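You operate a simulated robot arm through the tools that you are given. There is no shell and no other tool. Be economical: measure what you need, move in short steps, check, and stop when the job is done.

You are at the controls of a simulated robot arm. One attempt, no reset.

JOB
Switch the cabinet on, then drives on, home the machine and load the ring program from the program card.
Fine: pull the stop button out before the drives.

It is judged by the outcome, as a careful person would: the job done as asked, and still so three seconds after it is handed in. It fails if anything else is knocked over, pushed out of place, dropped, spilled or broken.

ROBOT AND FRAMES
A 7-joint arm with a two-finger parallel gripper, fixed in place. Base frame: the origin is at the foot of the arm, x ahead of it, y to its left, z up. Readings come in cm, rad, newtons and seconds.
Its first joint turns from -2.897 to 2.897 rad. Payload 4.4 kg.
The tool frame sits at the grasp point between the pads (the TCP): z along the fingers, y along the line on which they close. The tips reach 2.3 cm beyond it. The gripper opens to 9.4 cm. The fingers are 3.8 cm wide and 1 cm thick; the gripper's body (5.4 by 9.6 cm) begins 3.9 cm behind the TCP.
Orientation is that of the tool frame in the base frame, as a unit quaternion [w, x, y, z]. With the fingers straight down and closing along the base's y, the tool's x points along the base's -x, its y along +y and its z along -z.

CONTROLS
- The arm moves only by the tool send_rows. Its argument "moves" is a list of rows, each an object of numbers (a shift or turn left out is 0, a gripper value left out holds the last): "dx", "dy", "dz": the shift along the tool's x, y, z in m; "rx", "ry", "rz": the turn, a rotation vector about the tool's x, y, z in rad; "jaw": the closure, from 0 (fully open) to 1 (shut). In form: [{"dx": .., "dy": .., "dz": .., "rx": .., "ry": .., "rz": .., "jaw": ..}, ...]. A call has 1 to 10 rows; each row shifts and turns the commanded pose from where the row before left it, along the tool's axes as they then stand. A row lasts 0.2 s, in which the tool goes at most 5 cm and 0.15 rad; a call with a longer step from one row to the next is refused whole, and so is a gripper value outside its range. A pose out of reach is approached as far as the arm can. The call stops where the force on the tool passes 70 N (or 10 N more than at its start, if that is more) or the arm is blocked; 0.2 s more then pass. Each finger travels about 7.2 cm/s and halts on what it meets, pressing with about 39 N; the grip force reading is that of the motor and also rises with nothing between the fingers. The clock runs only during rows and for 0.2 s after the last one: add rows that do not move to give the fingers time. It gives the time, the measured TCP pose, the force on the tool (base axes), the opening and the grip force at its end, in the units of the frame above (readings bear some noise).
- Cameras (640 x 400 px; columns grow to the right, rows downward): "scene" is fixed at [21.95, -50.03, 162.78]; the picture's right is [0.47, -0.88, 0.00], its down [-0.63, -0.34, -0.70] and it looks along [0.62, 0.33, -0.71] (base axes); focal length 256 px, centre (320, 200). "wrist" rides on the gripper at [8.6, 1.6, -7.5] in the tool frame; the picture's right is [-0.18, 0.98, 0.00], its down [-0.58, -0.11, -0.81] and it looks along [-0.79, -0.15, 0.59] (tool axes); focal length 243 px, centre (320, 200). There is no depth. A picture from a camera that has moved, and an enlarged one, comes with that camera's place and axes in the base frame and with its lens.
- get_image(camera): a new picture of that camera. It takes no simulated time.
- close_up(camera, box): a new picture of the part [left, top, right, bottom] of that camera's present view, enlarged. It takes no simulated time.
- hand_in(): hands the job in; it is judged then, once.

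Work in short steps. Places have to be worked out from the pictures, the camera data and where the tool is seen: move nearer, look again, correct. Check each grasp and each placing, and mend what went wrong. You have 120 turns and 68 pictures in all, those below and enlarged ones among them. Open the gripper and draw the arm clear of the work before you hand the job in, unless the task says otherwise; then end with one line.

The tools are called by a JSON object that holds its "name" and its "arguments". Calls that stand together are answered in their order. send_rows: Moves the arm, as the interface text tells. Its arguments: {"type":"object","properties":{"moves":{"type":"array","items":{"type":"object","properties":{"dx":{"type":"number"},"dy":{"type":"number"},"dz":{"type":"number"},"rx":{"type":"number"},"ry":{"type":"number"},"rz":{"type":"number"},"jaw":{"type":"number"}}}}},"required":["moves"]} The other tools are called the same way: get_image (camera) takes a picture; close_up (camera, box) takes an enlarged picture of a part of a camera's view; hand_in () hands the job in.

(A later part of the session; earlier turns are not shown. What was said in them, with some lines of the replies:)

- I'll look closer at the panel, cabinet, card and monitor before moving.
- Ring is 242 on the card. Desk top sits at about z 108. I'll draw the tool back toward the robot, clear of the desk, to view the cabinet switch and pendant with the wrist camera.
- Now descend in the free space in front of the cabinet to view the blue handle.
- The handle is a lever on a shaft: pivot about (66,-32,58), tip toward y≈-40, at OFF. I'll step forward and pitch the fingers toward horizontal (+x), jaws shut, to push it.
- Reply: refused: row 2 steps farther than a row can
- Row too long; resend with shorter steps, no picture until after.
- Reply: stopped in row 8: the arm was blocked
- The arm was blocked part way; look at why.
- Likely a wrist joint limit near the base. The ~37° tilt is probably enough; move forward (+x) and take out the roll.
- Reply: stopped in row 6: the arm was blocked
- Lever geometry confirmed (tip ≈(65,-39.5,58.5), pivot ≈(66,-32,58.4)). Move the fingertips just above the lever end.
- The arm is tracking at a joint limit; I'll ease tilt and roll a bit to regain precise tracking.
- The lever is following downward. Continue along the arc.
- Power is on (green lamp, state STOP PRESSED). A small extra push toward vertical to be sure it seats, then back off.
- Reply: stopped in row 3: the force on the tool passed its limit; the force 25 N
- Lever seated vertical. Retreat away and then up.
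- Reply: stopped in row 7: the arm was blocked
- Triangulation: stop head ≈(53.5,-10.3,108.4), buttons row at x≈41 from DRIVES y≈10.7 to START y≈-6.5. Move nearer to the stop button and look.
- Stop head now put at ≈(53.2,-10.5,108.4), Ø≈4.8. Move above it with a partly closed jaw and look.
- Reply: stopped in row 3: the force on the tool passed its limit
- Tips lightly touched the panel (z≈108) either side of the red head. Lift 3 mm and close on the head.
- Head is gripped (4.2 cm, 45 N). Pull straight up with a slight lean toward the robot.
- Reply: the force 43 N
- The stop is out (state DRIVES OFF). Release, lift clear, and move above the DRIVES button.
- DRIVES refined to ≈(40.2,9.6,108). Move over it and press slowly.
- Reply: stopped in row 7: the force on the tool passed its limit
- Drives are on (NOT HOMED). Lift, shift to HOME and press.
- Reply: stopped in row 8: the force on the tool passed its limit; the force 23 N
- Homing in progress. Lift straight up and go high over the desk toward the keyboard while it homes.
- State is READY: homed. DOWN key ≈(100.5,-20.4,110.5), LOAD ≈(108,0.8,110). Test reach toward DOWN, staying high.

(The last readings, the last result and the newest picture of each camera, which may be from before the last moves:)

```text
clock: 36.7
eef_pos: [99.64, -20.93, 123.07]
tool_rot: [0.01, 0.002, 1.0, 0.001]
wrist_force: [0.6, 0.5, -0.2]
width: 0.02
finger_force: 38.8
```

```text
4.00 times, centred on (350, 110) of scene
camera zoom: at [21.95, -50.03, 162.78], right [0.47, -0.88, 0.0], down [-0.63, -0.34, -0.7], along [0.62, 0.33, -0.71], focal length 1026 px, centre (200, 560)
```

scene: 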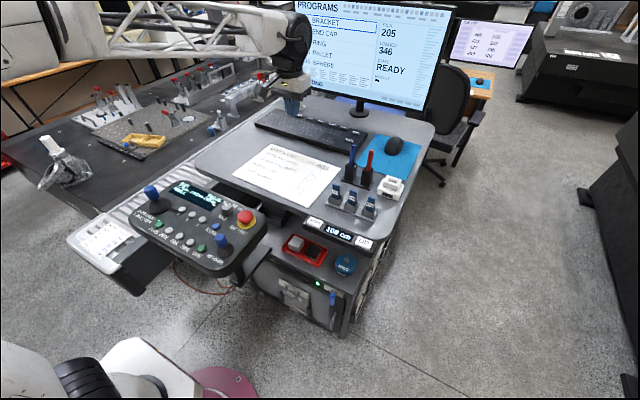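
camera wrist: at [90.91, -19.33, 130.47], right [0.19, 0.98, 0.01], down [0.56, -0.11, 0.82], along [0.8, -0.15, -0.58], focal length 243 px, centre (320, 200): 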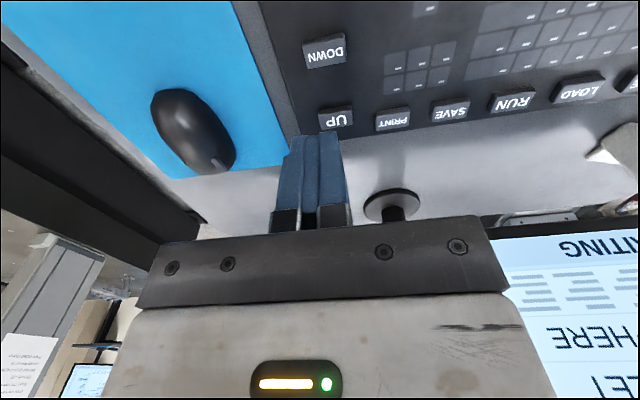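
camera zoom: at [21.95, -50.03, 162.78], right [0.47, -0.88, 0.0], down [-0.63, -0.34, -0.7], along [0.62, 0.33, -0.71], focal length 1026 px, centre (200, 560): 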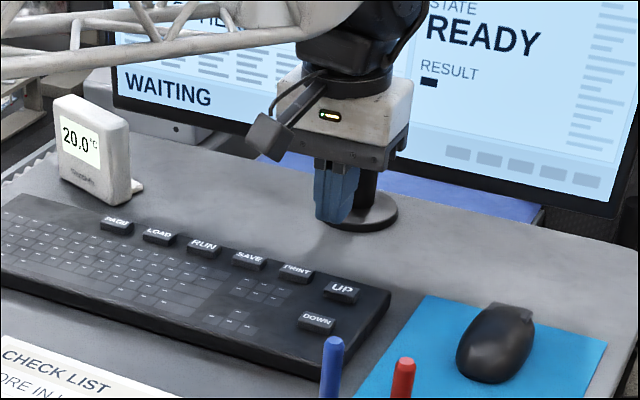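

Reach is fine. DOWN refined to (99.3,-20.5). Press it once carefully.

{"name": "send_rows", "arguments": {"moves": [{"dx": 0.003, "dy": 0.004, "dz": 0.04}, {"dz": 0.04}, {"dz": 0.01}, {"dz": 0.004}, {"dz": 0.003}, {"dz": 0.002}, {}]}}

{"name": "get_image", "arguments": {"camera": "wrist"}}

{"name": "get_image", "arguments": {"camera": "scene"}}

```text
clock: 38.3
eef_pos: [99.75, -20.58, 113.32]
tool_rot: [0.009, 0.001, 1.0, 0.001]
wrist_force: [0.5, 0.8, 0.6]
width: 0.0
finger_force: 39.1
```

```text
21 pictures are left
camera wrist: at [90.8, -18.93, 120.59], right [0.19, 0.98, 0.01], down [0.56, -0.11, 0.82], along [0.8, -0.15, -0.58], focal length 243 px, centre (320, 200)
```

wrist: 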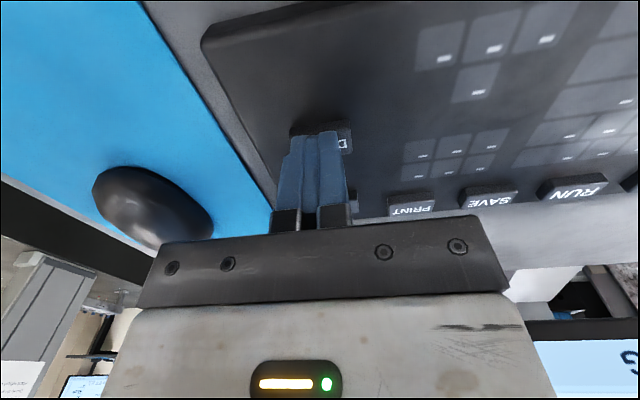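

```text
20 pictures are left
```

scene: 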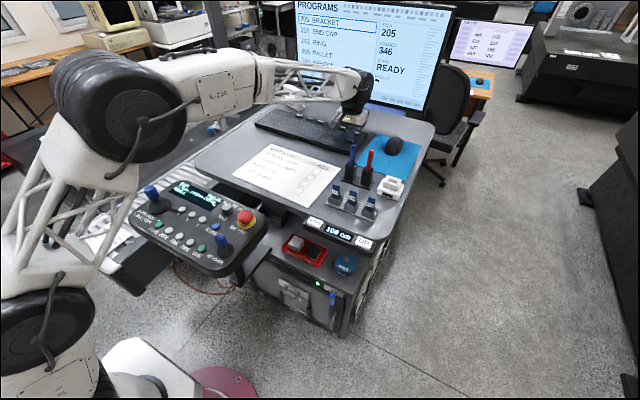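

No contact yet; tip is aligned over DOWN. Continue down in 2 mm steps.

{"name": "send_rows", "arguments": {"moves": [{"dz": 0.002, "dx": 0.002}, {"dz": 0.002}, {"dz": 0.002}, {"dz": 0.002}, {}]}}

{"name": "close_up", "arguments": {"camera": "scene", "box": [290, 0, 460, 110]}}

```text
clock: 39.5
eef_pos: [99.52, -20.58, 112.5]
tool_rot: [0.012, 0.003, 1.0, 0.001]
wrist_force: [2.9, -10.2, 20.9]
width: 0.02
finger_force: 39.4
```

```text
3.64 times, centred on (375, 55) of scene
camera zoom: at [21.95, -50.03, 162.78], right [0.47, -0.88, 0.0], down [-0.63, -0.34, -0.7], along [0.62, 0.33, -0.71], focal length 932 px, centre (120, 727)
```

zoom: 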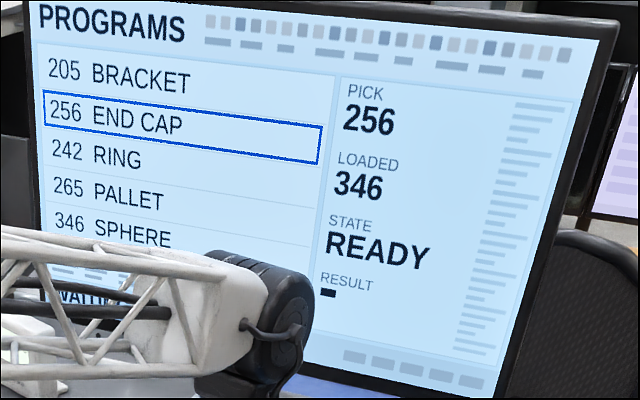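

Pick moved to 256. Release and press once more.

{"name": "send_rows", "arguments": {"moves": [{"dz": -0.012}, {"dz": -0.005}, {}, {"dz": 0.007}, {"dz": 0.006}, {"dz": 0.003}, {"dz": 0.001}, {}]}}

{"name": "close_up", "arguments": {"camera": "scene", "box": [290, 0, 460, 110]}}

```text
clock: 41.3
eef_pos: [99.49, -20.59, 112.66]
tool_rot: [0.011, 0.002, 1.0, 0.001]
wrist_force: [-5.6, -1.0, 20.0]
width: 0.0
finger_force: 38.7
```

```text
3.64 times, centred on (375, 55) of scene
camera zoom: at [21.95, -50.03, 162.78], right [0.47, -0.88, 0.0], down [-0.63, -0.34, -0.7], along [0.62, 0.33, -0.71], focal length 932 px, centre (120, 727)
```

zoom: 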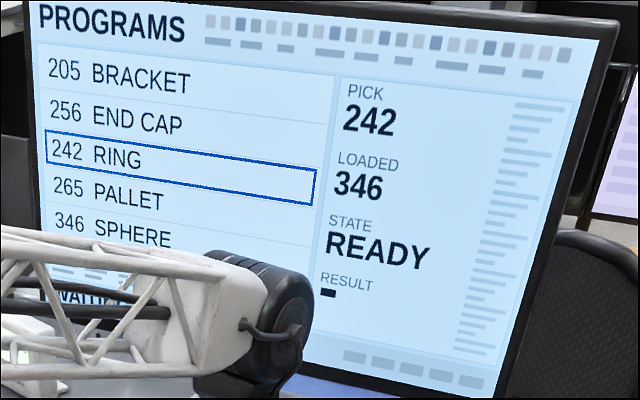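

Pick is 242 RING. Lift and go over LOAD (106.6, 0.7), then look.

{"name": "send_rows", "arguments": {"moves": [{"dz": -0.04}, {"dz": -0.04}, {"dx": -0.014, "dy": 0.042}, {"dx": -0.014, "dy": 0.042}, {"dx": -0.014, "dy": 0.042}, {"dx": -0.014, "dy": 0.042}, {"dx": -0.014, "dy": 0.044}, {}]}}

{"name": "get_image", "arguments": {"camera": "wrist"}}

{"name": "close_up", "arguments": {"camera": "scene", "box": [250, 60, 410, 160]}}

```text
clock: 43.1
eef_pos: [106.39, 0.72, 120.6]
tool_rot: [0.01, 0.002, 1.0, 0.0]
wrist_force: [0.7, -0.6, -1.4]
width: 0.0
finger_force: 39.1
```

```text
17 pictures are left
camera wrist: at [97.65, 2.46, 127.92], right [0.19, 0.98, 0.01], down [0.56, -0.11, 0.82], along [0.8, -0.15, -0.58], focal length 243 px, centre (320, 200)
```

wrist: 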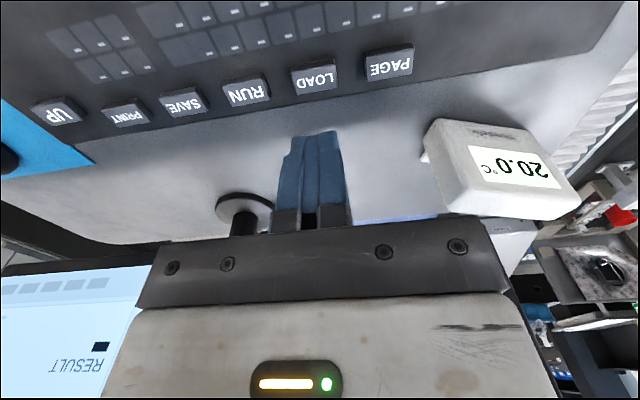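

```text
4.00 times, centred on (330, 110) of scene
camera zoom: at [21.95, -50.03, 162.78], right [0.47, -0.88, 0.0], down [-0.63, -0.34, -0.7], along [0.62, 0.33, -0.71], focal length 1026 px, centre (280, 560)
```

zoom: 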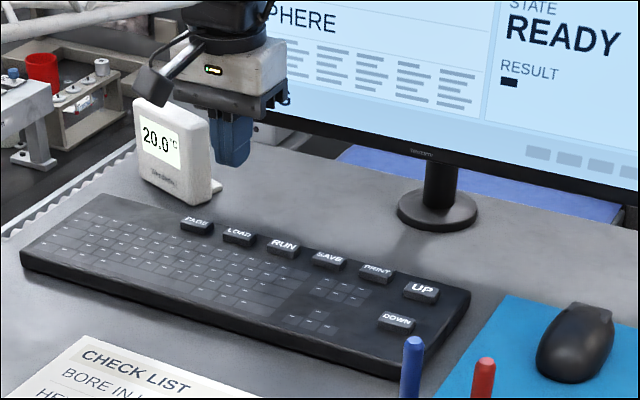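

LOAD confirmed at (106.5,0.4); thermometer clears. Press.

{"name": "send_rows", "arguments": {"moves": [{"dy": -0.003, "dz": 0.035}, {"dz": 0.03}, {"dz": 0.007}, {"dz": 0.003}, {"dz": 0.002}, {"dz": 0.002}, {}]}}

{"name": "close_up", "arguments": {"camera": "scene", "box": [290, 0, 460, 110]}}

```text
clock: 44.7
eef_pos: [106.67, 0.45, 112.75]
tool_rot: [0.011, 0.003, 1.0, 0.001]
wrist_force: [-2.0, 1.2, 13.0]
width: 0.04
finger_force: 38.8
```

```text
3.64 times, centred on (375, 55) of scene
camera zoom: at [21.95, -50.03, 162.78], right [0.47, -0.88, 0.0], down [-0.63, -0.34, -0.7], along [0.62, 0.33, -0.71], focal length 932 px, centre (120, 727)
```

zoom: 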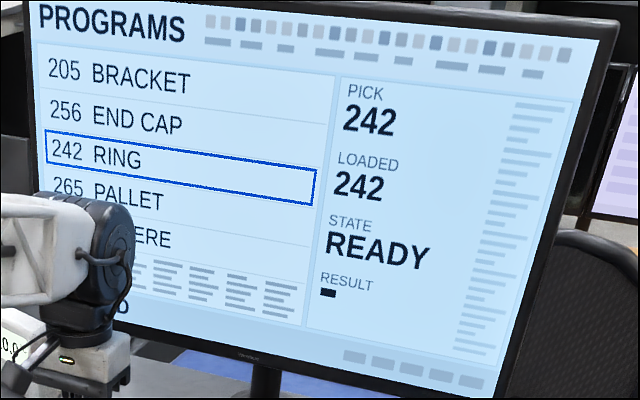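

LOADED 242, READY. Lift straight up, withdraw toward the robot, and open the gripper.

{"name": "send_rows", "arguments": {"moves": [{"dz": -0.03}, {"dz": -0.045}, {"dz": -0.045}, {"dz": -0.045}, {"dz": -0.045}, {"dx": 0.045, "dy": -0.02}, {"dx": 0.045, "dy": -0.02}, {"dx": 0.045, "dy": -0.02}, {"dx": 0.045, "dy": -0.02}, {"dx": 0.045, "dy": -0.02}]}}

{"name": "send_rows", "arguments": {"moves": [{"dx": 0.045, "dy": -0.02, "jaw": 0}, {"dx": 0.045, "dy": -0.02}, {"dx": 0.045, "dy": -0.02}, {"dx": 0.045, "dy": -0.02}, {"dx": 0.045, "dy": -0.02}, {"dx": 0.045, "dy": -0.02}, {}, {}]}}

{"name": "get_image", "arguments": {"camera": "scene"}}

```text
clock: 46.9
eef_pos: [83.59, -9.47, 132.93]
tool_rot: [0.009, 0.002, 1.0, 0.001]
wrist_force: [-0.1, 0.2, -0.5]
width: 0.02
finger_force: 39.3
```

```text
clock: 48.7
eef_pos: [56.61, -21.4, 132.62]
tool_rot: [0.01, 0.003, 1.0, 0.0]
wrist_force: [-0.6, -0.3, -0.4]
width: 9.41
finger_force: 0.0
```

```text
14 pictures are left
```

scene: 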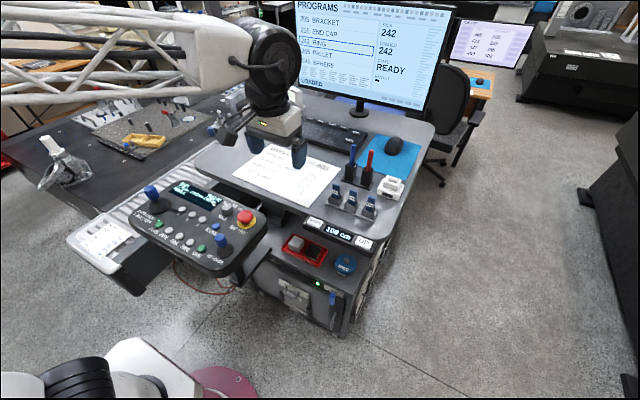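

The monitor shows LOADED 242 and READY. Nothing else has moved, the arm is clear and the gripper is open, so I'm handing in.

{"name": "hand_in", "arguments": {}}

```text
The job is handed in.
```

The cabinet is on, the stop button is pulled out, the drives are on, the machine is homed, and ring program 242 is loaded with the monitor showing READY.
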